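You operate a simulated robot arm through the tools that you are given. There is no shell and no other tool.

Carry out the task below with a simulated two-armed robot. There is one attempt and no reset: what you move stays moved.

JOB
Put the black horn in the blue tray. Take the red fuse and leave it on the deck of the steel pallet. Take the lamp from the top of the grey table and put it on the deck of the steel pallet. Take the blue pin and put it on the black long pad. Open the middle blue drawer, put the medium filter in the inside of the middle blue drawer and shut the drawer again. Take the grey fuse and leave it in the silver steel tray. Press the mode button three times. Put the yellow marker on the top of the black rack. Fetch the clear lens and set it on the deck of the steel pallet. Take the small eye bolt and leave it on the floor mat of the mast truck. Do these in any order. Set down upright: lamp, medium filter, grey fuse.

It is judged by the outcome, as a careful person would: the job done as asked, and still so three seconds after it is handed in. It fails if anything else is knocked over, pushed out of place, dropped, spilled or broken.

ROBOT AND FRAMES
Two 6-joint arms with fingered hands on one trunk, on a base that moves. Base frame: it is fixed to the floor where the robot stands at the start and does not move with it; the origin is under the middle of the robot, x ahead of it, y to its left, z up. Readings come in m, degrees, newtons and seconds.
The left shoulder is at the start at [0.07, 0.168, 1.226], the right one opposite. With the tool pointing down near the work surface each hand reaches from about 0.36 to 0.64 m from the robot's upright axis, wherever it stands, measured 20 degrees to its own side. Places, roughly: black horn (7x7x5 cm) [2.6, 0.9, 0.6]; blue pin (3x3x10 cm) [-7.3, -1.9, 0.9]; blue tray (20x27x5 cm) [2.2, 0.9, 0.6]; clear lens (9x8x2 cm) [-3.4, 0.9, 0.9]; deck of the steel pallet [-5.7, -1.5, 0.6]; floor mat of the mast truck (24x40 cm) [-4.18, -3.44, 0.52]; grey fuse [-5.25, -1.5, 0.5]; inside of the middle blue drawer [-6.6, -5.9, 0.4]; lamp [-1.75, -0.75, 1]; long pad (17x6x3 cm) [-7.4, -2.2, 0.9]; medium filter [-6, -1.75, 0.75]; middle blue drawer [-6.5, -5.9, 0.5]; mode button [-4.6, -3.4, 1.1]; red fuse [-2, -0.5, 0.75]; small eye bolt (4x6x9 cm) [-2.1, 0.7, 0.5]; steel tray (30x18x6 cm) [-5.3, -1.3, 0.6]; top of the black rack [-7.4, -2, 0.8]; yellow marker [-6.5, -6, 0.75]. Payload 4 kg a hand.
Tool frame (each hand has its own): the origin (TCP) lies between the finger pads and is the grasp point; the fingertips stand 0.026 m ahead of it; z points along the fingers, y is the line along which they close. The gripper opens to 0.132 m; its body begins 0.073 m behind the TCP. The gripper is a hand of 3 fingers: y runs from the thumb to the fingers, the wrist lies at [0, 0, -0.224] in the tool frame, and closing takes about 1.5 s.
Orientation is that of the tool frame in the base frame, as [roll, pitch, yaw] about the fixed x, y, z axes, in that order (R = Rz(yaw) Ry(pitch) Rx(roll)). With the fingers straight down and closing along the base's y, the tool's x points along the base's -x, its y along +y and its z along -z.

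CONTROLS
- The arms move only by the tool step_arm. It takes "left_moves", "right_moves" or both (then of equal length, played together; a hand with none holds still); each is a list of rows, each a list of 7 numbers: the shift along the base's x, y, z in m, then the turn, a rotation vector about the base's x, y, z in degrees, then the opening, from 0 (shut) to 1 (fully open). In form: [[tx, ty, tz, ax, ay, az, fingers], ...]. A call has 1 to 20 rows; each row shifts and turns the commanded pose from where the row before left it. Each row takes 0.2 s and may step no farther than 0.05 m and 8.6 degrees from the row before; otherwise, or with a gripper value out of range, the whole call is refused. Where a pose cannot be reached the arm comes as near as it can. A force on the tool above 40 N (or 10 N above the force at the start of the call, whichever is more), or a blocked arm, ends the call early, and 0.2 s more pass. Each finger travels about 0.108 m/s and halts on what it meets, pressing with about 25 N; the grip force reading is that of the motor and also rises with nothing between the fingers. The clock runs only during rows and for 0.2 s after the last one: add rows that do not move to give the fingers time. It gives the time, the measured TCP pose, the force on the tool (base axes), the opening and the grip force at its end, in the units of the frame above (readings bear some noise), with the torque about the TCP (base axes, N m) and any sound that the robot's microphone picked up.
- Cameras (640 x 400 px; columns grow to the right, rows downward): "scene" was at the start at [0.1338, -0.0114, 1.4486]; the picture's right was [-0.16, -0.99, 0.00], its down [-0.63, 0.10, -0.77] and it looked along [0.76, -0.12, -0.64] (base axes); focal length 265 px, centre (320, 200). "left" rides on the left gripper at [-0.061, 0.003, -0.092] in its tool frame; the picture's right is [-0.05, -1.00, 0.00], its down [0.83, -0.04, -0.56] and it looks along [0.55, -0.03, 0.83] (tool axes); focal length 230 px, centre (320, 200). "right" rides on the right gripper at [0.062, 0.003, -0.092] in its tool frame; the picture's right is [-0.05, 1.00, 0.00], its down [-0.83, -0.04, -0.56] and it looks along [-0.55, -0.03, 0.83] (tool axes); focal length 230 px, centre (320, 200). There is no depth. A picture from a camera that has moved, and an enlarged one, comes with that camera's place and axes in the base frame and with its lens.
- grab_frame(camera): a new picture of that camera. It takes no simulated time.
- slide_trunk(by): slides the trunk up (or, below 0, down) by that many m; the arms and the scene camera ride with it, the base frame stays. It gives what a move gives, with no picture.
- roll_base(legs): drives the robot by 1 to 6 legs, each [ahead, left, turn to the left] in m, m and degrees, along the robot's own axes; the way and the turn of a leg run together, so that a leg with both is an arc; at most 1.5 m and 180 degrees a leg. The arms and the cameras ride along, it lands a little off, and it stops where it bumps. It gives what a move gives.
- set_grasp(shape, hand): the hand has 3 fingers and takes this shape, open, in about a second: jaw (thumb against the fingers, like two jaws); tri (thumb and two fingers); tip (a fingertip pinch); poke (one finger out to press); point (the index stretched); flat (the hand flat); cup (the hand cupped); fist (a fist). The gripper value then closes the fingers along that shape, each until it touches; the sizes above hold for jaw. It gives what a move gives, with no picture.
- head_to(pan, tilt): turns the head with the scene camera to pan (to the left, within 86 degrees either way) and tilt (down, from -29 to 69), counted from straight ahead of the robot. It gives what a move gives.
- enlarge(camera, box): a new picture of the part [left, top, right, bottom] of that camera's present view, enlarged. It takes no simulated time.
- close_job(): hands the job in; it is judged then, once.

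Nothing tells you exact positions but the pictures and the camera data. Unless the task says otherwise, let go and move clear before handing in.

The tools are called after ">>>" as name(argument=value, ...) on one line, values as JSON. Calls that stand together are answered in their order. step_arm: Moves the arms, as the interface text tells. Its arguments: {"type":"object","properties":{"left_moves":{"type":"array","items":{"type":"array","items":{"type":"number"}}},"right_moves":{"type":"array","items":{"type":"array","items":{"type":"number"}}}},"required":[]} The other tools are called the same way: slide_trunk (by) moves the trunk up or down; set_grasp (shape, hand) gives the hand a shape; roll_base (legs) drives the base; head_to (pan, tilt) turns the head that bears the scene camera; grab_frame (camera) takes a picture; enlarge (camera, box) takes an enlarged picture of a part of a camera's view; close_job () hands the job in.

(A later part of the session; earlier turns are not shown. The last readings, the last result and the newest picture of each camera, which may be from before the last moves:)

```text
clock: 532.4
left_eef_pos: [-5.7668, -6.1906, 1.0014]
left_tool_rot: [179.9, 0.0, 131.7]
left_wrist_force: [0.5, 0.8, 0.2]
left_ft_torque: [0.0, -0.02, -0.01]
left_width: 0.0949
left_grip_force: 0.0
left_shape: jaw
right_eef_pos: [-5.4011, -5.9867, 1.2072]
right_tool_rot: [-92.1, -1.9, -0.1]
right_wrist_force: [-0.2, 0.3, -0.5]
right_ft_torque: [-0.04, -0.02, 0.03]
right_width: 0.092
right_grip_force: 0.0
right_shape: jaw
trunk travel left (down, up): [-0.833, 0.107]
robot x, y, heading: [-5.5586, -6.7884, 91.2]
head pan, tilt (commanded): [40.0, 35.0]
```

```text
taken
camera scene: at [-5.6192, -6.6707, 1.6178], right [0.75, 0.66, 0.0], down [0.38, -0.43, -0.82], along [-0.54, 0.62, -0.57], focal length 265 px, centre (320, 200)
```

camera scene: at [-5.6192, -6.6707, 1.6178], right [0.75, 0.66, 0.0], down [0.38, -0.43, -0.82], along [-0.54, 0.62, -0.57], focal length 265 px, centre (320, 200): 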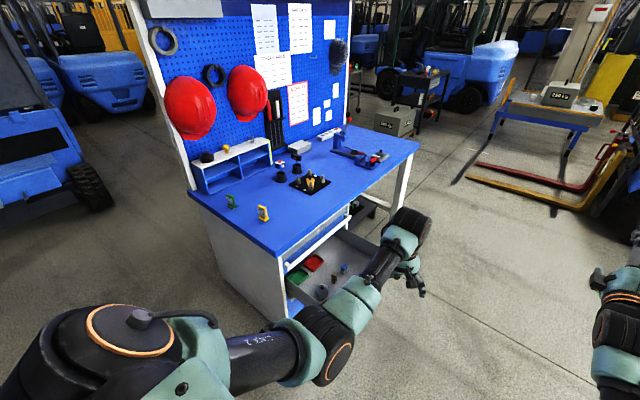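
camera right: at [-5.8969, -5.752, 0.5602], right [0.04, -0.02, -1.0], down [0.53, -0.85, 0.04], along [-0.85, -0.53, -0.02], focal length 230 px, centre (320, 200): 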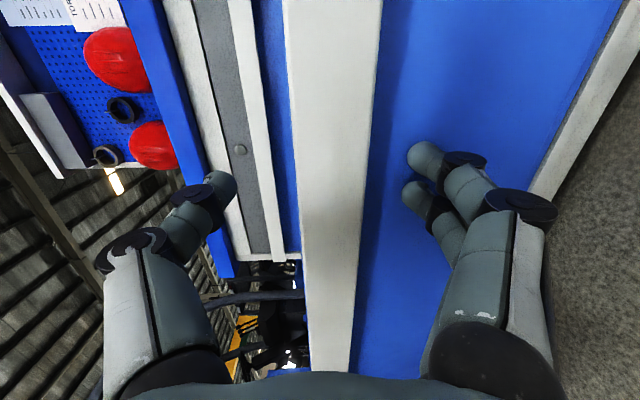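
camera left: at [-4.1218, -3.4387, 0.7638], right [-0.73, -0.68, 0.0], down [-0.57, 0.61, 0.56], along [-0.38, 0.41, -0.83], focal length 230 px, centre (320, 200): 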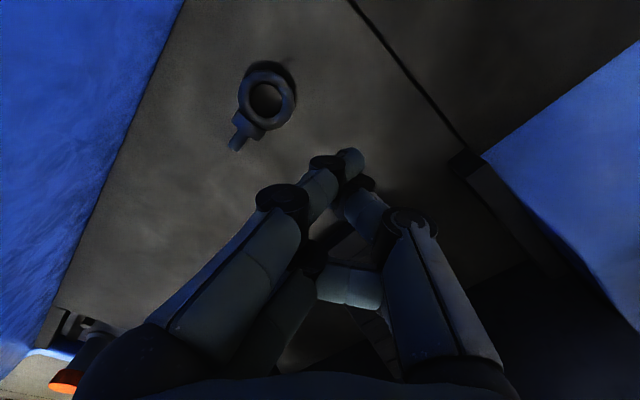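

>>> enlarge(camera="scene", box=[190, 150, 390, 310])

>>> enlarge(camera="scene", box=[220, 190, 290, 240])

```text
2.50 times, centred on (290, 230) of scene
camera zoom: at [-5.6192, -6.6707, 1.6178], right [0.75, 0.66, 0.0], down [0.38, -0.43, -0.82], along [-0.54, 0.62, -0.57], focal length 663 px, centre (395, 125)
```

zoom: 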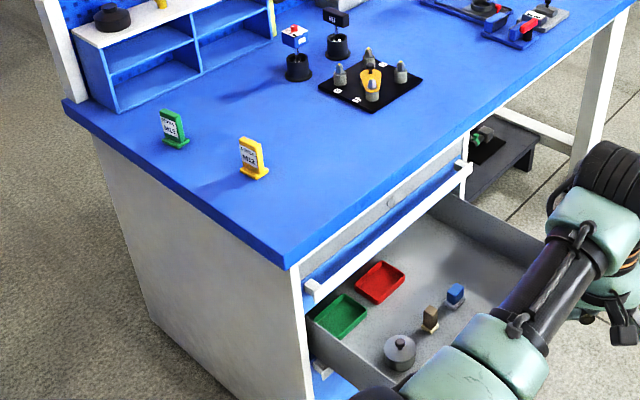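

```text
8.00 times, centred on (255, 215) of scene
camera zoom: at [-5.6192, -6.6707, 1.6178], right [0.75, 0.66, 0.0], down [0.38, -0.43, -0.82], along [-0.54, 0.62, -0.57], focal length 2122 px, centre (840, 80)
```

zoom: 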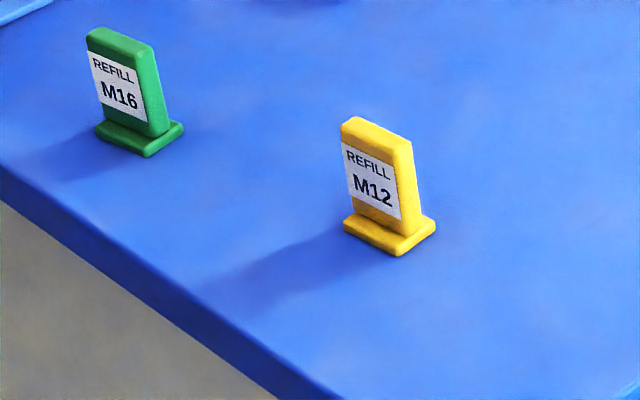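

The yellow marker is an upright "M12" plate on a small base, its face toward the south, so I should close along y. Rotating the left hand and moving over it.

>>> step_arm(left_moves=[[0, 0, 0.0, 0, 0, 8.1, 1], [0, 0, 0, 0, 0, 8.1, 1], [0, 0, 0, 0, 0, 8.1, 1], [0, 0, 0, 0, 0, 8.1, 1], [0, 0, 0, 0, 0, 8.1, 1], [0, 0, 0, 0, 0, 8.0, 1]])

>>> roll_base(legs=[[0.0, 0.55, -1.2]])

>>> head_to(pan=15, tilt=45)

>>> grab_frame(camera="scene")

>>> grab_frame(camera="left")

```text
clock: 533.8
left_eef_pos: [-5.7668, -6.1909, 1.0025]
left_tool_rot: [-179.9, 0.0, -179.7]
left_wrist_force: [-0.2, 0.1, 0.0]
left_ft_torque: [-0.02, 0.03, 0.02]
left_width: 0.095
left_grip_force: 0.1
left_shape: jaw
right_eef_pos: [-5.4026, -5.9873, 1.2077]
right_tool_rot: [-92.1, -2.0, -0.2]
right_wrist_force: [0.0, -0.6, 0.7]
right_ft_torque: [0.02, 0.0, -0.02]
right_width: 0.0919
right_grip_force: 0.0
right_shape: jaw
trunk travel left (down, up): [-0.833, 0.107]
robot x, y, heading: [-5.558, -6.7891, 91.3]
head pan, tilt (commanded): [40.0, 35.0]
```

```text
clock: 537.0
left_eef_pos: [-6.2923, -6.1857, 1.0029]
left_tool_rot: [-179.9, 0.1, 178.2]
left_wrist_force: [-0.6, 0.3, -0.3]
left_ft_torque: [-0.01, -0.03, -0.01]
left_width: 0.095
left_grip_force: 0.1
left_shape: jaw
right_eef_pos: [-5.9214, -5.9951, 1.2066]
right_tool_rot: [-92.1, -1.9, -2.2]
right_wrist_force: [0.8, -0.6, 0.6]
right_ft_torque: [0.01, 0.01, 0.01]
right_width: 0.0922
right_grip_force: 0.0
right_shape: jaw
trunk travel left (down, up): [-0.833, 0.107]
robot x, y, heading: [-6.1058, -6.7912, 89.0]
head pan, tilt (commanded): [40.0, 35.0]
```

```text
clock: 537.9
left_eef_pos: [-6.2942, -6.1862, 1.0036]
left_tool_rot: [180.0, 0.0, 178.2]
left_wrist_force: [-0.9, -0.5, 0.3]
left_ft_torque: [-0.01, 0.01, -0.01]
left_width: 0.095
left_grip_force: 0.1
left_shape: jaw
right_eef_pos: [-5.9231, -5.9957, 1.2067]
right_tool_rot: [-92.1, -2.0, -2.1]
right_wrist_force: [-1.0, 0.4, 0.3]
right_ft_torque: [0.0, 0.04, -0.01]
right_width: 0.0922
right_grip_force: 0.0
right_shape: jaw
trunk travel left (down, up): [-0.833, 0.107]
robot x, y, heading: [-6.1086, -6.7912, 89.1]
head pan, tilt (commanded): [15.0, 45.0]
```

```text
taken
camera scene: at [-6.1289, -6.6599, 1.6029], right [0.97, 0.25, 0.0], down [0.17, -0.69, -0.71], along [-0.17, 0.69, -0.71], focal length 265 px, centre (320, 200)
```

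scene: 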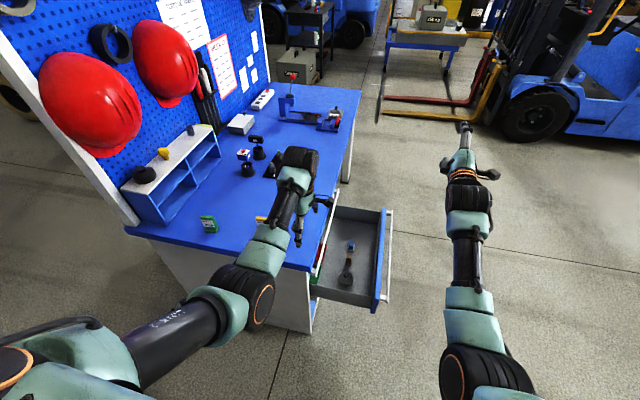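

```text
taken
camera left: at [-6.2346, -6.1847, 1.0951], right [0.02, -1.0, 0.0], down [-0.83, -0.02, 0.55], along [-0.55, -0.01, -0.83], focal length 230 px, centre (320, 200)
```

left: 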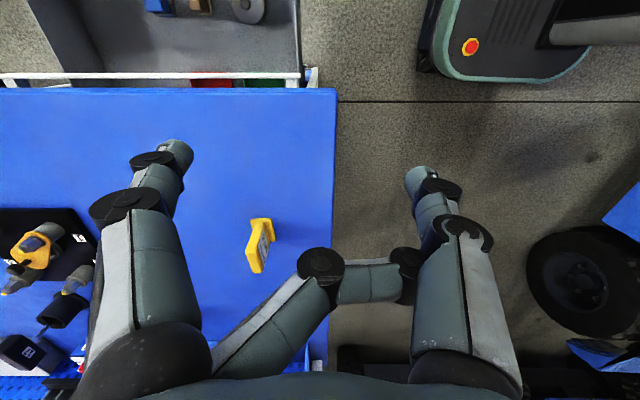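

The middle finger is still folded from the earlier shape; resetting the left hand's shape before grasping.

>>> set_grasp(hand="left", shape="flat")

>>> set_grasp(hand="left", shape="jaw")

>>> grab_frame(camera="left")

```text
clock: 538.8
left_eef_pos: [-6.2945, -6.1859, 1.0038]
left_tool_rot: [-179.9, 0.0, 178.3]
left_wrist_force: [0.8, 0.8, 0.2]
left_ft_torque: [-0.04, 0.02, 0.01]
left_width: 0.0
left_grip_force: 0.1
left_shape: flat
right_eef_pos: [-5.9232, -5.9949, 1.2066]
right_tool_rot: [-92.1, -2.0, -2.3]
right_wrist_force: [0.2, 0.1, 0.2]
right_ft_torque: [0.04, 0.01, 0.01]
right_width: 0.0921
right_grip_force: 0.1
right_shape: jaw
trunk travel left (down, up): [-0.833, 0.107]
robot x, y, heading: [-6.1116, -6.7937, 89.1]
head pan, tilt (commanded): [15.0, 45.0]
```

```text
clock: 539.7
left_eef_pos: [-6.2942, -6.1863, 1.0035]
left_tool_rot: [180.0, 0.0, 178.2]
left_wrist_force: [0.6, -0.5, 0.0]
left_ft_torque: [0.03, -0.01, 0.0]
left_width: 0.1322
left_grip_force: 0.0
left_shape: jaw
right_eef_pos: [-5.9229, -5.997, 1.2071]
right_tool_rot: [-92.2, -2.0, -2.2]
right_wrist_force: [0.6, -0.4, -0.1]
right_ft_torque: [-0.01, 0.05, 0.0]
right_width: 0.092
right_grip_force: 0.1
right_shape: jaw
trunk travel left (down, up): [-0.833, 0.107]
robot x, y, heading: [-6.1126, -6.795, 89.2]
head pan, tilt (commanded): [15.0, 45.0]
```

```text
taken
camera left: at [-6.2345, -6.1847, 1.0951], right [0.02, -1.0, 0.0], down [-0.83, -0.02, 0.55], along [-0.55, -0.01, -0.83], focal length 230 px, centre (320, 200)
```

left: 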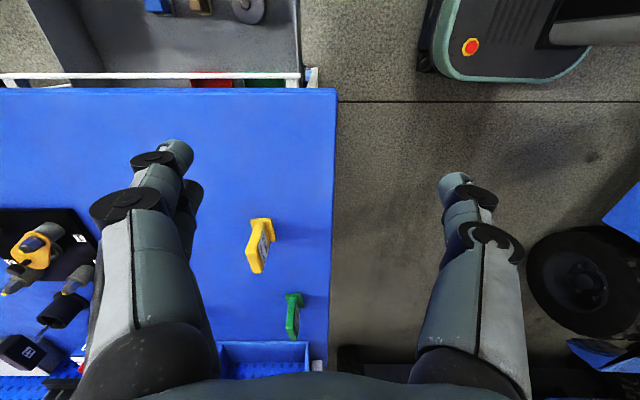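

>>> roll_base(legs=[[0.085, 0.19, 0.8]])

>>> grab_frame(camera="left")

```text
clock: 541.3
left_eef_pos: [-6.4894, -6.1053, 1.0038]
left_tool_rot: [179.9, 0.0, 179.1]
left_wrist_force: [-0.2, -0.1, 0.3]
left_ft_torque: [0.01, 0.02, -0.01]
left_width: 0.1319
left_grip_force: 0.0
left_shape: jaw
right_eef_pos: [-6.1197, -5.9091, 1.2075]
right_tool_rot: [-92.1, -1.9, -1.2]
right_wrist_force: [0.0, 0.6, -0.1]
right_ft_torque: [-0.02, -0.01, 0.02]
right_width: 0.0919
right_grip_force: 0.0
right_shape: jaw
trunk travel left (down, up): [-0.833, 0.107]
robot x, y, heading: [-6.2964, -6.7049, 90.0]
head pan, tilt (commanded): [15.0, 45.0]
```

```text
taken
camera left: at [-6.4289, -6.1029, 1.096], right [0.04, -1.0, 0.0], down [-0.83, -0.03, 0.56], along [-0.56, -0.02, -0.83], focal length 230 px, centre (320, 200)
```

left: 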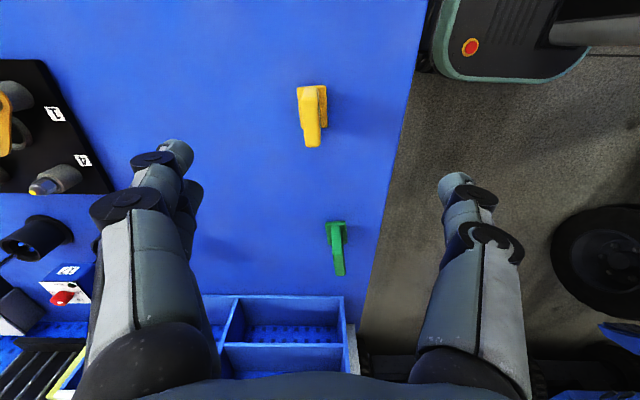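

>>> slide_trunk(by=-0.09)

>>> step_arm(left_moves=[[0, 0.004, -0.015, 0, 0, 0, 0.8], [0, 0.003, -0.015, 0, 0, 0, 0.7], [0, 0, -0.015, 0, 0, 0, 0.6], [0, 0, -0.012, 0, 0, 0, 0.6], [0, 0, 0, 0, 0, 0, 0.6]])

>>> grab_frame(camera="left")

```text
clock: 542.5
left_eef_pos: [-6.4909, -6.104, 0.9118]
left_tool_rot: [-179.9, 0.0, 179.1]
left_wrist_force: [0.4, -1.1, 0.9]
left_ft_torque: [-0.02, 0.02, -0.01]
left_width: 0.132
left_grip_force: 0.2
left_shape: jaw
right_eef_pos: [-6.1235, -5.9078, 1.118]
right_tool_rot: [-92.1, -2.0, -1.2]
right_wrist_force: [0.4, -0.6, -0.2]
right_ft_torque: [0.0, 0.01, 0.02]
right_width: 0.0922
right_grip_force: 0.0
right_shape: jaw
trunk travel left (down, up): [-0.743, 0.197]
robot x, y, heading: [-6.2955, -6.7056, 89.9]
head pan, tilt (commanded): [15.0, 45.0]
```

```text
clock: 543.8
left_eef_pos: [-6.4897, -6.0966, 0.8555]
left_tool_rot: [-180.0, 0.0, 179.1]
left_wrist_force: [0.8, 1.2, 0.1]
left_ft_torque: [0.01, -0.04, -0.01]
left_width: 0.0796
left_grip_force: 0.1
left_shape: jaw
right_eef_pos: [-6.123, -5.9085, 1.1183]
right_tool_rot: [-92.1, -1.9, -1.1]
right_wrist_force: [0.8, -0.5, -0.2]
right_ft_torque: [0.03, 0.03, 0.01]
right_width: 0.0923
right_grip_force: 0.0
right_shape: jaw
trunk travel left (down, up): [-0.743, 0.197]
robot x, y, heading: [-6.2968, -6.7077, 90.4]
head pan, tilt (commanded): [15.0, 45.0]
```

```text
taken
camera left: at [-6.4301, -6.095, 0.9477], right [0.04, -1.0, 0.0], down [-0.83, -0.03, 0.55], along [-0.55, -0.02, -0.83], focal length 230 px, centre (320, 200)
```

left: 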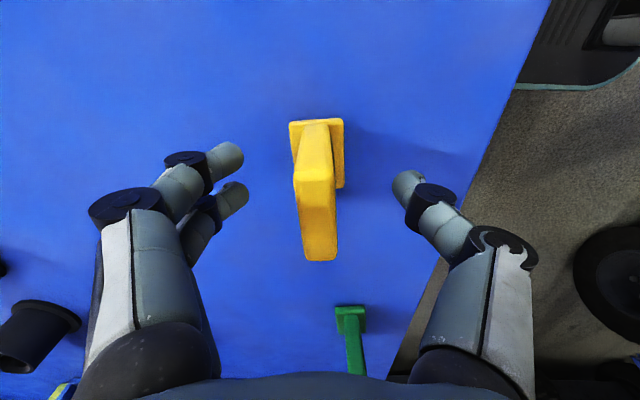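

>>> step_arm(left_moves=[[0, 0, 0, 0, 0, 0, 0.45], [0, 0, 0, 0, 0, 0, 0.3], [0, 0, 0, 0, 0, 0, 0.15], [0, 0, 0, 0, 0, 0, 0], [0, 0, 0, 0, 0, 0, 0], [0, 0, 0, 0, 0, 0, 0]])

>>> step_arm(left_moves=[[0, 0, 0.01, 0, 0, 0, 0], [0, 0, 0.02, 0, 0, 0, 0], [0, 0, 0.03, 0, 0, 0, 0]])

>>> grab_frame(camera="left")

```text
clock: 545.1
left_eef_pos: [-6.4894, -6.0966, 0.8554]
left_tool_rot: [-179.9, 0.1, 179.2]
left_wrist_force: [-0.8, 0.1, -0.2]
left_ft_torque: [0.01, 0.01, 0.01]
left_width: 0.011
left_grip_force: 24.7
left_shape: jaw
right_eef_pos: [-6.122, -5.9073, 1.1174]
right_tool_rot: [-92.1, -1.9, -1.3]
right_wrist_force: [-0.8, -0.2, 0.4]
right_ft_torque: [0.02, 0.02, 0.03]
right_width: 0.0922
right_grip_force: 0.1
right_shape: jaw
trunk travel left (down, up): [-0.743, 0.197]
robot x, y, heading: [-6.2942, -6.7043, 90.0]
head pan, tilt (commanded): [15.0, 45.0]
```

```text
clock: 546.0
left_eef_pos: [-6.4925, -6.0967, 0.9171]
left_tool_rot: [179.9, 0.0, 179.2]
left_wrist_force: [-0.4, -0.8, -0.3]
left_ft_torque: [0.02, -0.01, -0.02]
left_width: 0.0108
left_grip_force: 25.0
left_shape: jaw
right_eef_pos: [-6.1227, -5.9078, 1.1183]
right_tool_rot: [-92.0, -2.0, -1.3]
right_wrist_force: [0.0, 0.0, 0.5]
right_ft_torque: [0.04, -0.03, -0.01]
right_width: 0.0919
right_grip_force: 0.1
right_shape: jaw
trunk travel left (down, up): [-0.743, 0.197]
robot x, y, heading: [-6.2957, -6.7058, 90.2]
head pan, tilt (commanded): [15.0, 45.0]
```

```text
taken
camera left: at [-6.433, -6.0951, 1.0091], right [0.04, -1.0, 0.0], down [-0.83, -0.03, 0.55], along [-0.55, -0.02, -0.83], focal length 230 px, centre (320, 200)
```

left: 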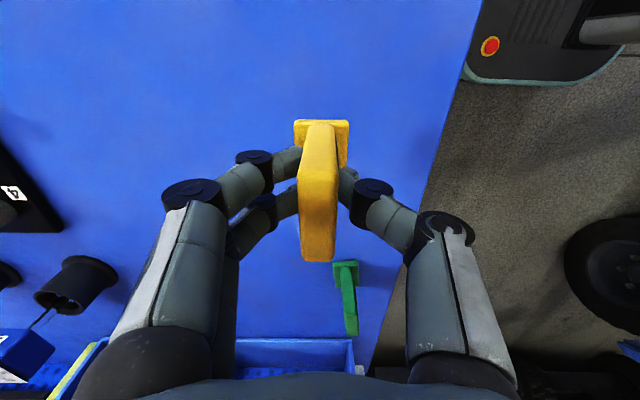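

The marker is held. Now driving out around the bench and north toward the black rack.

>>> step_arm(left_moves=[[0, 0, 0.03, 0, 0, 0, 0], [0, 0, 0.03, 0, 0, 0, 0]])

>>> roll_base(legs=[[-0.15, 0.0, 0.0], [0.0, -0.85, 0.0], [1.3, 0.0, 0.0], [1.3, -0.05, 0.0]])

>>> head_to(pan=45, tilt=30)

>>> grab_frame(camera="scene")

```text
clock: 546.5
left_eef_pos: [-6.4924, -6.0952, 0.9737]
left_tool_rot: [179.9, 0.0, 179.1]
left_wrist_force: [1.4, -0.2, -0.4]
left_ft_torque: [0.01, -0.01, 0.0]
left_width: 0.011
left_grip_force: 24.9
left_shape: jaw
left hand out of reach, approached as far as the arm can: row 2
right_eef_pos: [-6.1224, -5.9073, 1.1179]
right_tool_rot: [-92.1, -1.9, -1.1]
right_wrist_force: [-0.3, 1.3, -0.1]
right_ft_torque: [-0.02, -0.04, -0.02]
right_width: 0.0921
right_grip_force: 0.1
right_shape: jaw
trunk travel left (down, up): [-0.743, 0.197]
robot x, y, heading: [-6.289, -6.708, 90.3]
head pan, tilt (commanded): [15.0, 45.0]
```

```text
clock: 564.5
left_eef_pos: [-5.5816, -3.6124, 0.9729]
left_tool_rot: [179.8, 0.1, -179.9]
left_wrist_force: [-0.7, 0.1, -0.5]
left_ft_torque: [0.01, 0.04, -0.03]
left_width: 0.011
left_grip_force: 25.3
left_shape: jaw
right_eef_pos: [-5.2149, -3.4196, 1.1162]
right_tool_rot: [-92.1, -2.0, -0.1]
right_wrist_force: [1.0, -0.7, 0.0]
right_ft_torque: [-0.02, -0.02, -0.01]
right_width: 0.0923
right_grip_force: 0.0
right_shape: jaw
trunk travel left (down, up): [-0.743, 0.197]
robot x, y, heading: [-5.3716, -4.2223, 91.1]
head pan, tilt (commanded): [15.0, 45.0]
```

```text
clock: 565.4
left_eef_pos: [-5.5801, -3.6122, 0.9735]
left_tool_rot: [-179.9, 0.1, -179.9]
left_wrist_force: [-0.5, 0.2, 0.2]
left_ft_torque: [0.01, 0.01, 0.01]
left_width: 0.0109
left_grip_force: 24.9
left_shape: jaw
right_eef_pos: [-5.214, -3.4182, 1.1165]
right_tool_rot: [-92.1, -1.9, -0.2]
right_wrist_force: [-0.7, -0.2, -0.4]
right_ft_torque: [-0.01, 0.0, 0.0]
right_width: 0.0923
right_grip_force: 0.0
right_shape: jaw
trunk travel left (down, up): [-0.743, 0.197]
robot x, y, heading: [-5.3756, -4.2238, 91.1]
head pan, tilt (commanded): [45.0, 30.0]
```

```text
taken
camera scene: at [-5.4395, -4.1061, 1.5355], right [0.69, 0.72, 0.0], down [0.36, -0.35, -0.87], along [-0.62, 0.6, -0.5], focal length 265 px, centre (320, 200)
```

scene: 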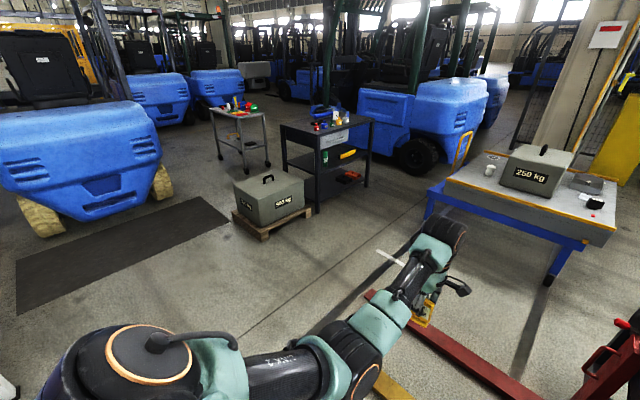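

>>> enlarge(camera="scene", box=[200, 80, 400, 220])

>>> enlarge(camera="scene", box=[420, 120, 620, 260])

```text
2.86 times, centred on (300, 150) of scene
camera zoom: at [-5.4395, -4.1061, 1.5355], right [0.69, 0.72, 0.0], down [0.36, -0.35, -0.87], along [-0.62, 0.6, -0.5], focal length 758 px, centre (377, 343)
```

zoom: 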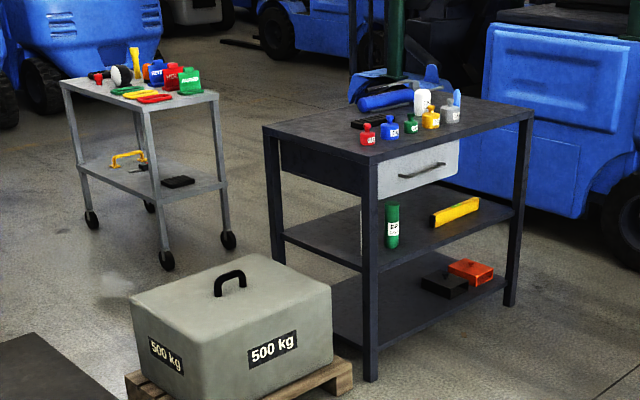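

```text
2.86 times, centred on (520, 190) of scene
camera zoom: at [-5.4395, -4.1061, 1.5355], right [0.69, 0.72, 0.0], down [0.36, -0.35, -0.87], along [-0.62, 0.6, -0.5], focal length 758 px, centre (-251, 229)
```

zoom: 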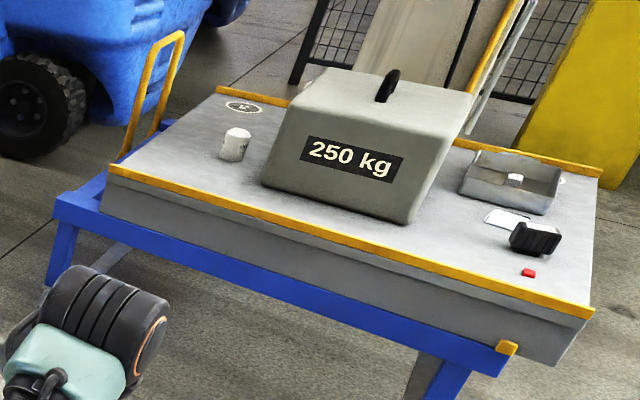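

I can see the black rack (bottles and the blue pin on its top) and the white filter on the pallet's rear-left deck. First I'll return the right hand to a normal downward pose.

>>> step_arm(right_moves=[[0, 0, 0, 0, 8, 0, 1], [0, 0, 0, 0, 8, 0, 1], [0, 0, 0, 0, 8, 0, 1], [0, 0, 0, 0, 8, 0, 1], [0, 0, 0, 0, 8, 0, 1], [0, 0, 0, 0, 8, 0, 1], [0, 0, 0, 0, 8, 0, 1], [0, 0, 0, 0, 8, 0, 1], [0, 0, 0, 0, 8, 0, 1], [0, 0, 0, 0, 8, 0, 1], [0, 0, 0, 0, 8, 0, 1]])

>>> step_arm(right_moves=[[0, -0.005, -0.03, -8.2, 0, 0, 1], [0, -0.01, -0.03, -8.2, 0, 0, 1], [0, -0.014, -0.029, -8.2, 0, 0, 1], [0, -0.017, -0.027, -8.2, 0, 0, 1], [0, -0.02, -0.025, -8.2, 0, 0, 1], [0, -0.023, -0.023, -8.2, 0, 0, 1], [0, -0.025, -0.02, -8.2, 0, 0, 1], [0, -0.027, -0.017, -8.2, 0, 0, 1], [0, -0.028, -0.013, -8.2, 0, 0, 1], [0, -0.029, -0.008, -8.2, 0, 0, 1], [0, -0.02, -0.002, -6, 0, 0, 1]])

```text
clock: 567.8
left_eef_pos: [-5.5811, -3.6127, 0.9738]
left_tool_rot: [179.9, 0.0, -180.0]
left_wrist_force: [0.2, -0.4, -0.8]
left_ft_torque: [0.0, -0.02, 0.03]
left_width: 0.011
left_grip_force: 25.2
left_shape: jaw
right_eef_pos: [-5.2134, -3.4205, 1.1164]
right_tool_rot: [-95.5, 86.1, -3.3]
right_wrist_force: [0.3, 0.3, 0.1]
right_ft_torque: [-0.01, 0.0, 0.0]
right_width: 0.1318
right_grip_force: 0.1
right_shape: jaw
trunk travel left (down, up): [-0.743, 0.197]
robot x, y, heading: [-5.3699, -4.2232, 91.3]
head pan, tilt (commanded): [45.0, 30.0]
```

```text
clock: 570.2
left_eef_pos: [-5.5789, -3.612, 0.9729]
left_tool_rot: [-179.9, 0.1, -180.0]
left_wrist_force: [-0.2, 0.9, 0.1]
left_ft_torque: [-0.01, -0.01, -0.01]
left_width: 0.0109
left_grip_force: 24.4
left_shape: jaw
right_eef_pos: [-5.2157, -3.6379, 0.8938]
right_tool_rot: [178.0, 1.6, -86.0]
right_wrist_force: [0.9, 0.4, -0.1]
right_ft_torque: [-0.01, 0.02, 0.01]
right_width: 0.1315
right_grip_force: 0.1
right_shape: jaw
trunk travel left (down, up): [-0.743, 0.197]
robot x, y, heading: [-5.3735, -4.2249, 91.2]
head pan, tilt (commanded): [45.0, 30.0]
```

>>> roll_base(legs=[[0.1, 1.1, -1.2], [1.0, 0.08, 0.0], [0.0, 0.0, 90.0]])

>>> slide_trunk(by=0.18)

>>> head_to(pan=-35, tilt=30)

>>> grab_frame(camera="scene")

```text
clock: 584.8
left_eef_pos: [-7.1351, -3.3523, 0.974]
left_tool_rot: [-179.9, 0.1, -86.0]
left_wrist_force: [-0.1, 0.2, -0.3]
left_ft_torque: [0.04, 0.05, 0.01]
left_width: 0.0107
left_grip_force: 24.7
left_shape: jaw
right_eef_pos: [-7.1369, -2.9867, 0.8938]
right_tool_rot: [178.0, 1.8, 8.0]
right_wrist_force: [0.1, 0.1, 0.0]
right_ft_torque: [0.02, -0.01, 0.01]
right_width: 0.1317
right_grip_force: 0.0
right_shape: jaw
trunk travel left (down, up): [-0.743, 0.197]
robot x, y, heading: [-6.5412, -3.1033, -174.9]
head pan, tilt (commanded): [45.0, 30.0]
```

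```text
clock: 586.8
left_eef_pos: [-7.1366, -3.3529, 1.153]
left_tool_rot: [180.0, 0.1, -86.0]
left_wrist_force: [0.0, 0.3, -0.3]
left_ft_torque: [-0.01, 0.01, 0.0]
left_width: 0.0106
left_grip_force: 24.6
left_shape: jaw
right_eef_pos: [-7.137, -2.987, 1.0735]
right_tool_rot: [178.0, 1.9, 7.8]
right_wrist_force: [0.3, 0.4, 0.5]
right_ft_torque: [0.0, 0.0, 0.01]
right_width: 0.1319
right_grip_force: 0.1
right_shape: jaw
trunk travel left (down, up): [-0.923, 0.017]
robot x, y, heading: [-6.5432, -3.1046, -174.9]
head pan, tilt (commanded): [45.0, 30.0]
```

```text
clock: 588.3
left_eef_pos: [-7.1367, -3.3528, 1.1535]
left_tool_rot: [179.9, 0.0, -86.0]
left_wrist_force: [-0.9, -1.2, -1.5]
left_ft_torque: [0.0, -0.02, -0.04]
left_width: 0.0104
left_grip_force: 25.0
left_shape: jaw
right_eef_pos: [-7.1361, -2.9878, 1.0745]
right_tool_rot: [178.0, 1.8, 7.9]
right_wrist_force: [1.0, -0.3, 0.4]
right_ft_torque: [0.03, 0.01, -0.01]
right_width: 0.1318
right_grip_force: 0.2
right_shape: jaw
trunk travel left (down, up): [-0.923, 0.017]
robot x, y, heading: [-6.5438, -3.1032, -174.9]
head pan, tilt (commanded): [-35.0, 30.0]
```

```text
taken
camera scene: at [-6.6733, -3.061, 1.7155], right [0.5, 0.87, 0.0], down [0.43, -0.25, -0.87], along [-0.75, 0.43, -0.5], focal length 265 px, centre (320, 200)
```

scene: 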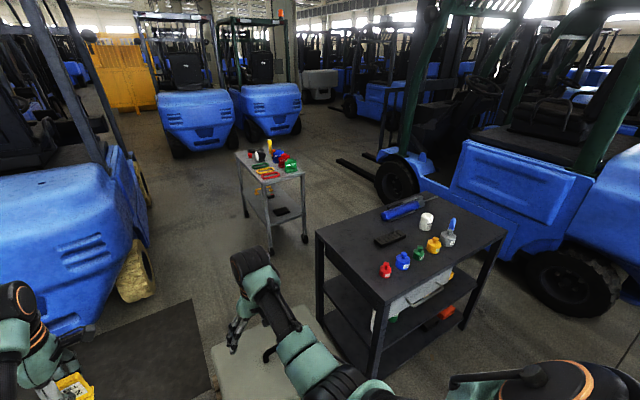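

>>> enlarge(camera="scene", box=[320, 180, 520, 310])

```text
3.08 times, centred on (420, 245) of scene
camera zoom: at [-6.6733, -3.061, 1.7155], right [0.5, 0.87, 0.0], down [0.43, -0.25, -0.87], along [-0.75, 0.43, -0.5], focal length 816 px, centre (12, 62)
```

zoom: 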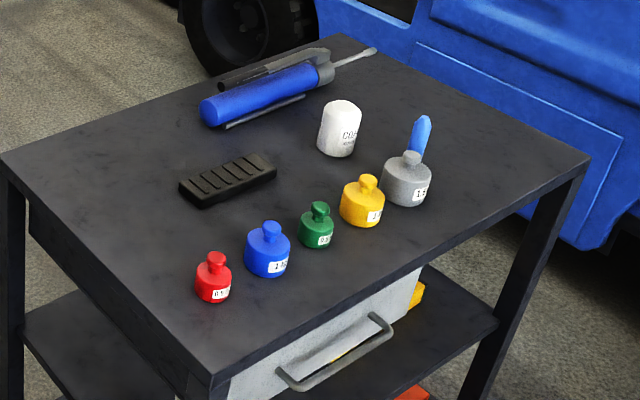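

The rack top (z≈0.85) has a ridged black long pad at (−7.43, −2.21), the blue pin at about (−7.32, −1.88) and free space at its right-front. I'll set the marker there first.

>>> roll_base(legs=[[0.0, 0.0, -5.1], [0.0, -0.8, 0.0], [0.0, -0.78, 0.0]])

>>> head_to(pan=10, tilt=45)

>>> grab_frame(camera="scene")

>>> grab_frame(camera="left")

```text
clock: 596.9
left_eef_pos: [-7.1516, -1.7208, 1.1533]
left_tool_rot: [-180.0, 0.1, -91.2]
left_wrist_force: [-0.3, -0.3, 0.5]
left_ft_torque: [-0.01, 0.0, 0.03]
left_width: 0.0104
left_grip_force: 25.0
left_shape: jaw
right_eef_pos: [-7.1155, -1.3574, 1.0735]
right_tool_rot: [178.2, 1.8, 2.7]
right_wrist_force: [-0.4, 0.6, 0.6]
right_ft_torque: [0.02, 0.0, 0.04]
right_width: 0.1319
right_grip_force: 0.0
right_shape: jaw
trunk travel left (down, up): [-0.923, 0.017]
robot x, y, heading: [-6.5404, -1.5252, 179.7]
head pan, tilt (commanded): [-35.0, 30.0]
```

```text
clock: 598.0
left_eef_pos: [-7.1494, -1.7207, 1.1532]
left_tool_rot: [-180.0, 0.2, -91.1]
left_wrist_force: [-0.9, -0.3, -0.7]
left_ft_torque: [-0.01, -0.02, -0.03]
left_width: 0.0105
left_grip_force: 24.6
left_shape: jaw
right_eef_pos: [-7.1166, -1.3559, 1.0726]
right_tool_rot: [177.9, 1.8, 2.7]
right_wrist_force: [-0.3, 0.5, 0.3]
right_ft_torque: [-0.01, -0.02, -0.02]
right_width: 0.132
right_grip_force: 0.1
right_shape: jaw
trunk travel left (down, up): [-0.923, 0.017]
robot x, y, heading: [-6.5361, -1.524, 179.9]
head pan, tilt (commanded): [10.0, 45.0]
```

```text
taken
camera scene: at [-6.6684, -1.5389, 1.6929], right [-0.17, 0.99, 0.0], down [0.7, 0.12, -0.71], along [-0.7, -0.12, -0.71], focal length 265 px, centre (320, 200)
```

scene: 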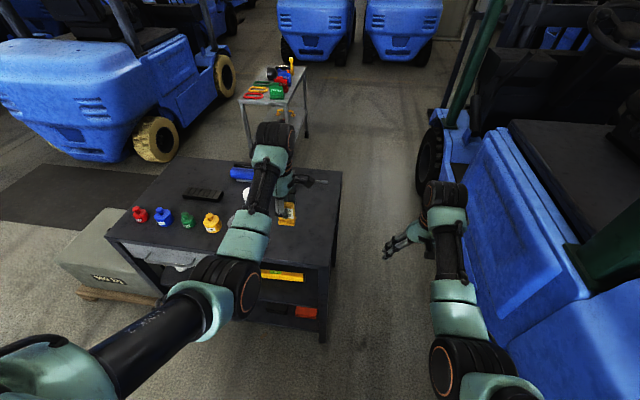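

```text
taken
camera left: at [-7.154, -1.6597, 1.2456], right [1.0, 0.03, 0.0], down [0.03, -0.83, 0.55], along [0.02, -0.55, -0.83], focal length 230 px, centre (320, 200)
```

left: 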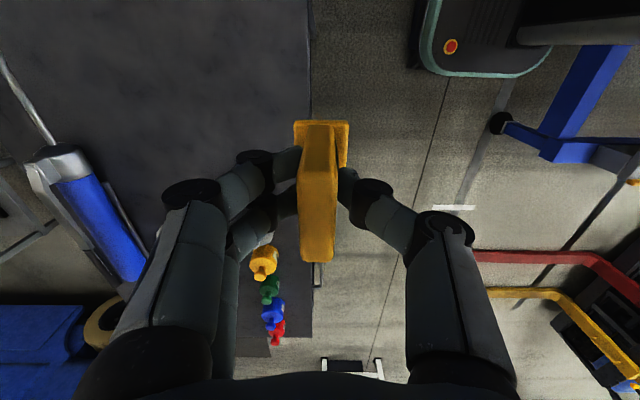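

>>> roll_base(legs=[[0.13, 0.0, 0.0]])

>>> slide_trunk(by=-0.12)

>>> step_arm(left_moves=[[0, 0, -0.02, 0, 0, 0, 0], [0, 0, -0.02, 0, 0, 0, 0], [0, 0, -0.02, 0, 0, 0, 0], [0, 0, -0.02, 0, 0, 0, 0], [0, 0, 0, 0, 0, 0, 0]])

>>> grab_frame(camera="left")

>>> grab_frame(camera="scene")

```text
clock: 599.3
left_eef_pos: [-7.2746, -1.7203, 1.156]
left_tool_rot: [179.8, 0.1, -91.1]
left_wrist_force: [0.0, -0.3, -0.5]
left_ft_torque: [-0.02, 0.02, 0.01]
left_width: 0.0107
left_grip_force: 24.7
left_shape: jaw
right_eef_pos: [-7.2415, -1.3565, 1.0756]
right_tool_rot: [178.0, 1.9, 2.7]
right_wrist_force: [0.2, 0.7, -0.4]
right_ft_torque: [0.0, 0.01, 0.0]
right_width: 0.1317
right_grip_force: 0.0
right_shape: jaw
trunk travel left (down, up): [-0.923, 0.017]
robot x, y, heading: [-6.667, -1.5277, 179.9]
head pan, tilt (commanded): [10.0, 45.0]
```

```text
clock: 600.8
left_eef_pos: [-7.2779, -1.7198, 1.0327]
left_tool_rot: [180.0, 0.1, -91.0]
left_wrist_force: [0.4, -0.1, -0.5]
left_ft_torque: [-0.01, 0.01, 0.0]
left_width: 0.0108
left_grip_force: 24.9
left_shape: jaw
right_eef_pos: [-7.2439, -1.3563, 0.9539]
right_tool_rot: [178.0, 1.9, 2.7]
right_wrist_force: [-0.3, -0.1, 0.3]
right_ft_torque: [-0.03, 0.01, -0.01]
right_width: 0.1317
right_grip_force: 0.1
right_shape: jaw
trunk travel left (down, up): [-0.803, 0.137]
robot x, y, heading: [-6.6636, -1.5278, 179.9]
head pan, tilt (commanded): [10.0, 45.0]
```

```text
clock: 602.0
left_eef_pos: [-7.2764, -1.7195, 0.9563]
left_tool_rot: [180.0, 0.0, -91.2]
left_wrist_force: [-0.6, 0.8, 0.4]
left_ft_torque: [0.01, 0.0, -0.02]
left_width: 0.011
left_grip_force: 25.0
left_shape: jaw
right_eef_pos: [-7.2446, -1.3572, 0.9544]
right_tool_rot: [177.9, 1.8, 2.7]
right_wrist_force: [0.2, -0.9, -1.3]
right_ft_torque: [0.0, 0.0, 0.02]
right_width: 0.1319
right_grip_force: 0.1
right_shape: jaw
trunk travel left (down, up): [-0.803, 0.137]
robot x, y, heading: [-6.6642, -1.5236, 180.2]
head pan, tilt (commanded): [10.0, 45.0]
```

```text
taken
camera left: at [-7.2803, -1.6582, 1.0489], right [1.0, 0.03, 0.0], down [0.03, -0.83, 0.55], along [0.02, -0.55, -0.83], focal length 230 px, centre (320, 200)
```

left: 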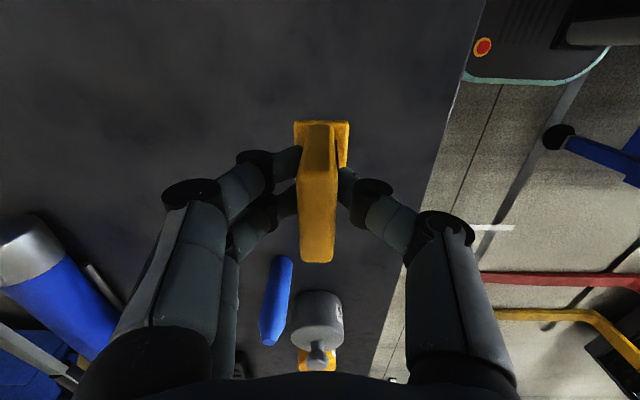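

```text
taken
camera scene: at [-6.7959, -1.5383, 1.5729], right [-0.17, 0.99, 0.0], down [0.7, 0.12, -0.71], along [-0.7, -0.12, -0.71], focal length 265 px, centre (320, 200)
```

scene: 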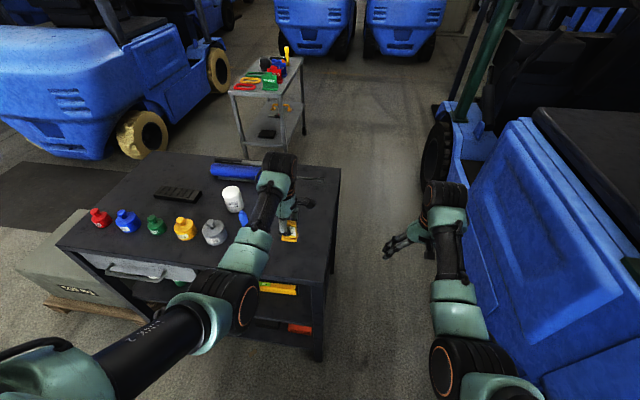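

>>> step_arm(left_moves=[[0, 0, -0.012, 0, 0, 0, 0], [0, 0, -0.012, 0, 0, 0, 0], [0, 0, 0, 0, 0, 0, 0]])

>>> step_arm(left_moves=[[0, 0, -0.006, 0, 0, 0, 0], [0, 0, -0.004, 0, 0, 0, 0], [0, 0, 0, 0, 0, 0, 0]])

>>> step_arm(left_moves=[[0, 0, -0.004, 0, 0, 0, 0], [0, 0, 0, 0, 0, 0, 0]])

```text
clock: 602.8
left_eef_pos: [-7.2769, -1.7191, 0.9324]
left_tool_rot: [179.9, 0.1, -91.1]
left_wrist_force: [-0.5, 0.5, -0.3]
left_ft_torque: [-0.01, 0.0, 0.04]
left_width: 0.0107
left_grip_force: 25.4
left_shape: jaw
right_eef_pos: [-7.2439, -1.3564, 0.9535]
right_tool_rot: [178.0, 1.8, 2.7]
right_wrist_force: [-0.3, -0.1, 0.6]
right_ft_torque: [-0.03, -0.01, 0.01]
right_width: 0.132
right_grip_force: 0.1
right_shape: jaw
trunk travel left (down, up): [-0.803, 0.137]
robot x, y, heading: [-6.6645, -1.5256, 179.9]
head pan, tilt (commanded): [10.0, 45.0]
```

```text
clock: 603.6
left_eef_pos: [-7.2776, -1.7189, 0.9213]
left_tool_rot: [-180.0, 0.1, -91.1]
left_wrist_force: [0.0, 0.0, -0.3]
left_ft_torque: [0.02, 0.04, 0.0]
left_width: 0.0108
left_grip_force: 25.2
left_shape: jaw
right_eef_pos: [-7.2446, -1.3565, 0.9535]
right_tool_rot: [178.0, 1.8, 2.7]
right_wrist_force: [-0.2, 0.0, -1.0]
right_ft_torque: [0.0, 0.02, 0.02]
right_width: 0.1319
right_grip_force: 0.0
right_shape: jaw
trunk travel left (down, up): [-0.803, 0.137]
robot x, y, heading: [-6.663, -1.5275, 179.9]
head pan, tilt (commanded): [10.0, 45.0]
```

```text
clock: 604.2
left_eef_pos: [-7.2767, -1.7203, 0.9145]
left_tool_rot: [-180.0, 0.1, -91.1]
left_wrist_force: [-0.8, -0.6, -0.1]
left_ft_torque: [-0.01, -0.03, -0.01]
left_width: 0.0106
left_grip_force: 25.4
left_shape: jaw
right_eef_pos: [-7.2435, -1.356, 0.9535]
right_tool_rot: [178.0, 1.8, 2.7]
right_wrist_force: [0.5, 0.6, -0.8]
right_ft_torque: [-0.02, -0.03, 0.0]
right_width: 0.132
right_grip_force: 0.0
right_shape: jaw
trunk travel left (down, up): [-0.803, 0.137]
robot x, y, heading: [-6.6648, -1.5263, 179.9]
head pan, tilt (commanded): [10.0, 45.0]
```

>>> step_arm(left_moves=[[0, 0, -0.004, 0, 0, 0, 0], [0, 0, 0, 0, 0, 0, 0]])

>>> step_arm(left_moves=[[0, 0, -0.004, 0, 0, 0, 0], [0, 0, 0, 0, 0, 0, 0]])

>>> step_arm(left_moves=[[0, 0, -0.004, 0, 0, 0, 0], [0, 0, 0, 0, 0, 0, 0]])

>>> grab_frame(camera="left")

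```text
clock: 604.8
left_eef_pos: [-7.2776, -1.72, 0.9115]
left_tool_rot: [179.9, 0.2, -91.1]
left_wrist_force: [-0.4, -0.5, -0.9]
left_ft_torque: [0.0, -0.04, 0.04]
left_width: 0.0107
left_grip_force: 25.1
left_shape: jaw
right_eef_pos: [-7.244, -1.3559, 0.953]
right_tool_rot: [178.0, 1.8, 2.8]
right_wrist_force: [0.5, 0.6, 0.6]
right_ft_torque: [-0.01, -0.01, -0.02]
right_width: 0.1317
right_grip_force: 0.0
right_shape: jaw
trunk travel left (down, up): [-0.803, 0.137]
robot x, y, heading: [-6.6659, -1.5259, 179.9]
head pan, tilt (commanded): [10.0, 45.0]
```

```text
clock: 605.4
left_eef_pos: [-7.278, -1.7214, 0.9075]
left_tool_rot: [180.0, 0.1, -91.1]
left_wrist_force: [0.1, -0.9, -0.4]
left_ft_torque: [-0.02, -0.04, -0.01]
left_width: 0.0106
left_grip_force: 24.9
left_shape: jaw
right_eef_pos: [-7.244, -1.3563, 0.9532]
right_tool_rot: [178.0, 1.8, 2.7]
right_wrist_force: [-0.7, 0.2, -0.4]
right_ft_torque: [-0.04, 0.01, 0.0]
right_width: 0.1317
right_grip_force: 0.1
right_shape: jaw
trunk travel left (down, up): [-0.803, 0.137]
robot x, y, heading: [-6.6638, -1.5278, 179.9]
head pan, tilt (commanded): [10.0, 45.0]
```

```text
clock: 606.0
left_eef_pos: [-7.2776, -1.7212, 0.9041]
left_tool_rot: [179.9, 0.2, -91.1]
left_wrist_force: [2.1, 0.1, 5.2]
left_ft_torque: [-0.03, 0.01, 0.01]
left_width: 0.0111
left_grip_force: 25.2
left_shape: jaw
right_eef_pos: [-7.2431, -1.3567, 0.9544]
right_tool_rot: [178.0, 1.7, 2.7]
right_wrist_force: [0.8, 0.3, 0.1]
right_ft_torque: [-0.01, 0.06, -0.02]
right_width: 0.1321
right_grip_force: 0.0
right_shape: jaw
trunk travel left (down, up): [-0.803, 0.137]
robot x, y, heading: [-6.6615, -1.5256, 179.8]
head pan, tilt (commanded): [10.0, 45.0]
```

```text
taken
camera left: at [-7.2815, -1.6591, 0.9968], right [1.0, 0.03, 0.0], down [0.03, -0.83, 0.55], along [0.02, -0.55, -0.83], focal length 230 px, centre (320, 200)
```

left: 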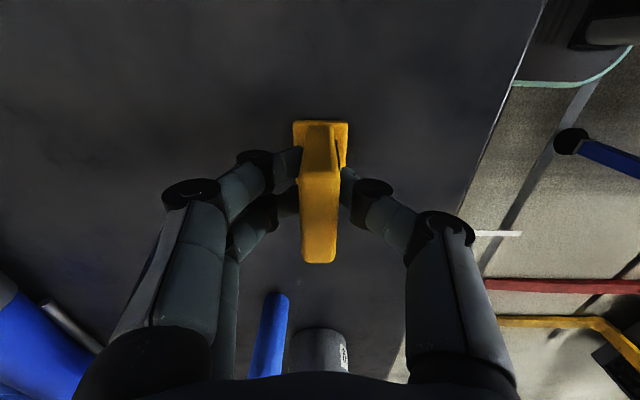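

Marker touches the rack top. Opening slightly, checking, and lifting.

>>> step_arm(left_moves=[[0, 0, 0, 0, 0, 0, 0.2], [0, 0, 0, 0, 0, 0, 0.35], [0, 0, 0, 0, 0, 0, 0.5], [0, 0, 0, 0, 0, 0, 0.5], [0, 0, 0.01, 0, 0, 0, 0.5], [0, 0, 0.03, 0, 0, 0, 0.5], [0, 0, 0.04, 0, 0, 0, 0.5], [0, 0, 0.04, 0, 0, 0, 0.5]])

>>> grab_frame(camera="left")

```text
clock: 607.8
left_eef_pos: [-7.2783, -1.7192, 1.025]
left_tool_rot: [-180.0, 0.0, -91.1]
left_wrist_force: [0.0, 0.4, 0.0]
left_ft_torque: [0.01, 0.0, 0.0]
left_width: 0.0651
left_grip_force: 0.1
left_shape: jaw
right_eef_pos: [-7.2444, -1.356, 0.9537]
right_tool_rot: [178.0, 1.9, 2.7]
right_wrist_force: [-0.4, -0.1, 0.4]
right_ft_torque: [0.03, 0.0, 0.0]
right_width: 0.1316
right_grip_force: 0.1
right_shape: jaw
trunk travel left (down, up): [-0.803, 0.137]
robot x, y, heading: [-6.6627, -1.5236, 179.9]
head pan, tilt (commanded): [10.0, 45.0]
```

```text
taken
camera left: at [-7.2829, -1.658, 1.1167], right [1.0, 0.03, 0.0], down [0.03, -0.83, 0.55], along [0.02, -0.55, -0.83], focal length 230 px, centre (320, 200)
```

left: 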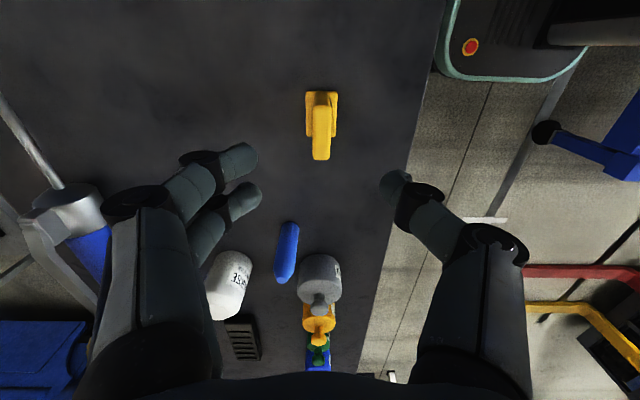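

The marker stands on the rack. Now moving the left hand over the blue pin (about (−7.32, −1.89)).

>>> roll_base(legs=[[0.042, 0.172, 0.0]])

>>> grab_frame(camera="left")

```text
clock: 609.3
left_eef_pos: [-7.3219, -1.8893, 1.0246]
left_tool_rot: [179.9, 0.1, -91.2]
left_wrist_force: [0.1, 0.3, -1.8]
left_ft_torque: [-0.02, 0.0, -0.03]
left_width: 0.0653
left_grip_force: 0.0
left_shape: jaw
right_eef_pos: [-7.2867, -1.5264, 0.9532]
right_tool_rot: [178.0, 1.8, 2.7]
right_wrist_force: [0.1, 0.5, -0.2]
right_ft_torque: [0.0, -0.03, -0.02]
right_width: 0.1319
right_grip_force: 0.1
right_shape: jaw
trunk travel left (down, up): [-0.803, 0.137]
robot x, y, heading: [-6.7044, -1.6987, 179.8]
head pan, tilt (commanded): [10.0, 45.0]
```

```text
taken
camera left: at [-7.3255, -1.8278, 1.1168], right [1.0, 0.03, 0.0], down [0.03, -0.83, 0.56], along [0.02, -0.56, -0.83], focal length 230 px, centre (320, 200)
```

left: 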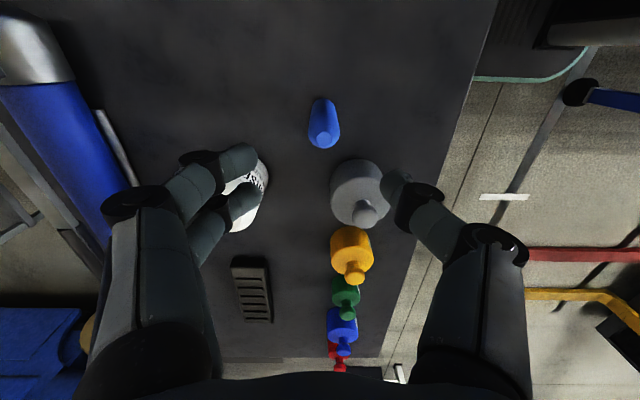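

>>> step_arm(left_moves=[[0, 0.001, -0.03, 0, 0, 0, 0.5], [0, 0.001, -0.03, 0, 0, 0, 0.5], [0, 0, -0.03, 0, 0, 0, 0.5], [0, 0, -0.03, 0, 0, 0, 0.5], [0, 0, -0.018, 0, 0, 0, 0.5], [0, 0, 0, 0, 0, 0, 0.5]])

>>> grab_frame(camera="left")

```text
clock: 610.7
left_eef_pos: [-7.323, -1.8889, 0.8841]
left_tool_rot: [180.0, 0.1, -91.3]
left_wrist_force: [0.2, -0.4, 0.0]
left_ft_torque: [0.03, -0.02, 0.02]
left_width: 0.0655
left_grip_force: 0.1
left_shape: jaw
right_eef_pos: [-7.2878, -1.5281, 0.9536]
right_tool_rot: [178.1, 1.8, 2.7]
right_wrist_force: [0.3, -0.5, 0.4]
right_ft_torque: [0.0, -0.02, 0.0]
right_width: 0.1321
right_grip_force: 0.0
right_shape: jaw
trunk travel left (down, up): [-0.803, 0.137]
robot x, y, heading: [-6.7066, -1.6988, 179.9]
head pan, tilt (commanded): [10.0, 45.0]
```

```text
taken
camera left: at [-7.3267, -1.8275, 0.9775], right [1.0, 0.03, 0.0], down [0.03, -0.83, 0.55], along [0.02, -0.55, -0.83], focal length 230 px, centre (320, 200)
```

left: 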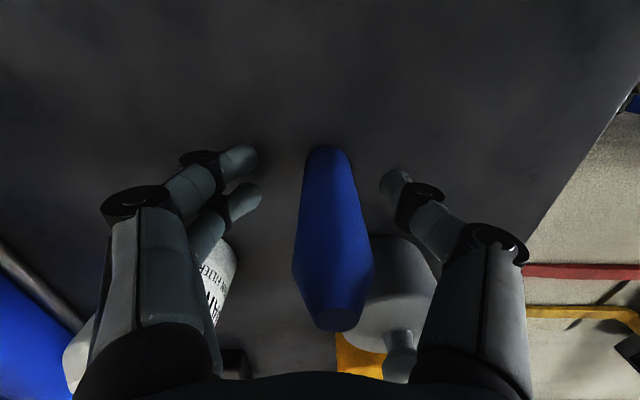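

>>> step_arm(left_moves=[[0, 0, 0, 0, 0, 0, 0.4], [0, 0, 0, 0, 0, 0, 0.3], [0, 0, 0, 0, 0, 0, 0.15], [0, 0, 0, 0, 0, 0, 0], [0, 0, 0, 0, 0, 0, 0], [0, 0, 0, 0, 0, 0, 0]])

>>> grab_frame(camera="left")

```text
clock: 612.1
left_eef_pos: [-7.3224, -1.8889, 0.8865]
left_tool_rot: [-180.0, 0.1, -91.2]
left_wrist_force: [0.7, -0.2, -0.7]
left_ft_torque: [0.0, 0.01, 0.02]
left_width: 0.017
left_grip_force: 24.7
left_shape: jaw
right_eef_pos: [-7.2866, -1.5284, 0.9533]
right_tool_rot: [178.1, 1.7, 2.6]
right_wrist_force: [-0.3, 0.1, -0.1]
right_ft_torque: [-0.04, -0.02, 0.02]
right_width: 0.1318
right_grip_force: 0.0
right_shape: jaw
trunk travel left (down, up): [-0.803, 0.137]
robot x, y, heading: [-6.7104, -1.6956, 180.0]
head pan, tilt (commanded): [10.0, 45.0]
```

```text
taken
camera left: at [-7.3267, -1.8276, 0.9775], right [1.0, 0.03, 0.0], down [0.03, -0.83, 0.55], along [0.02, -0.55, -0.83], focal length 230 px, centre (320, 200)
```

left: 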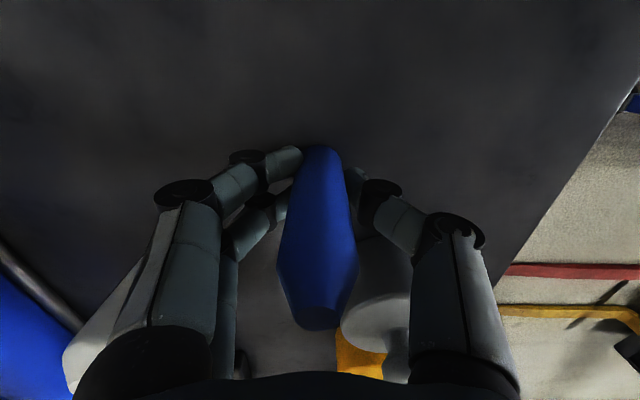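

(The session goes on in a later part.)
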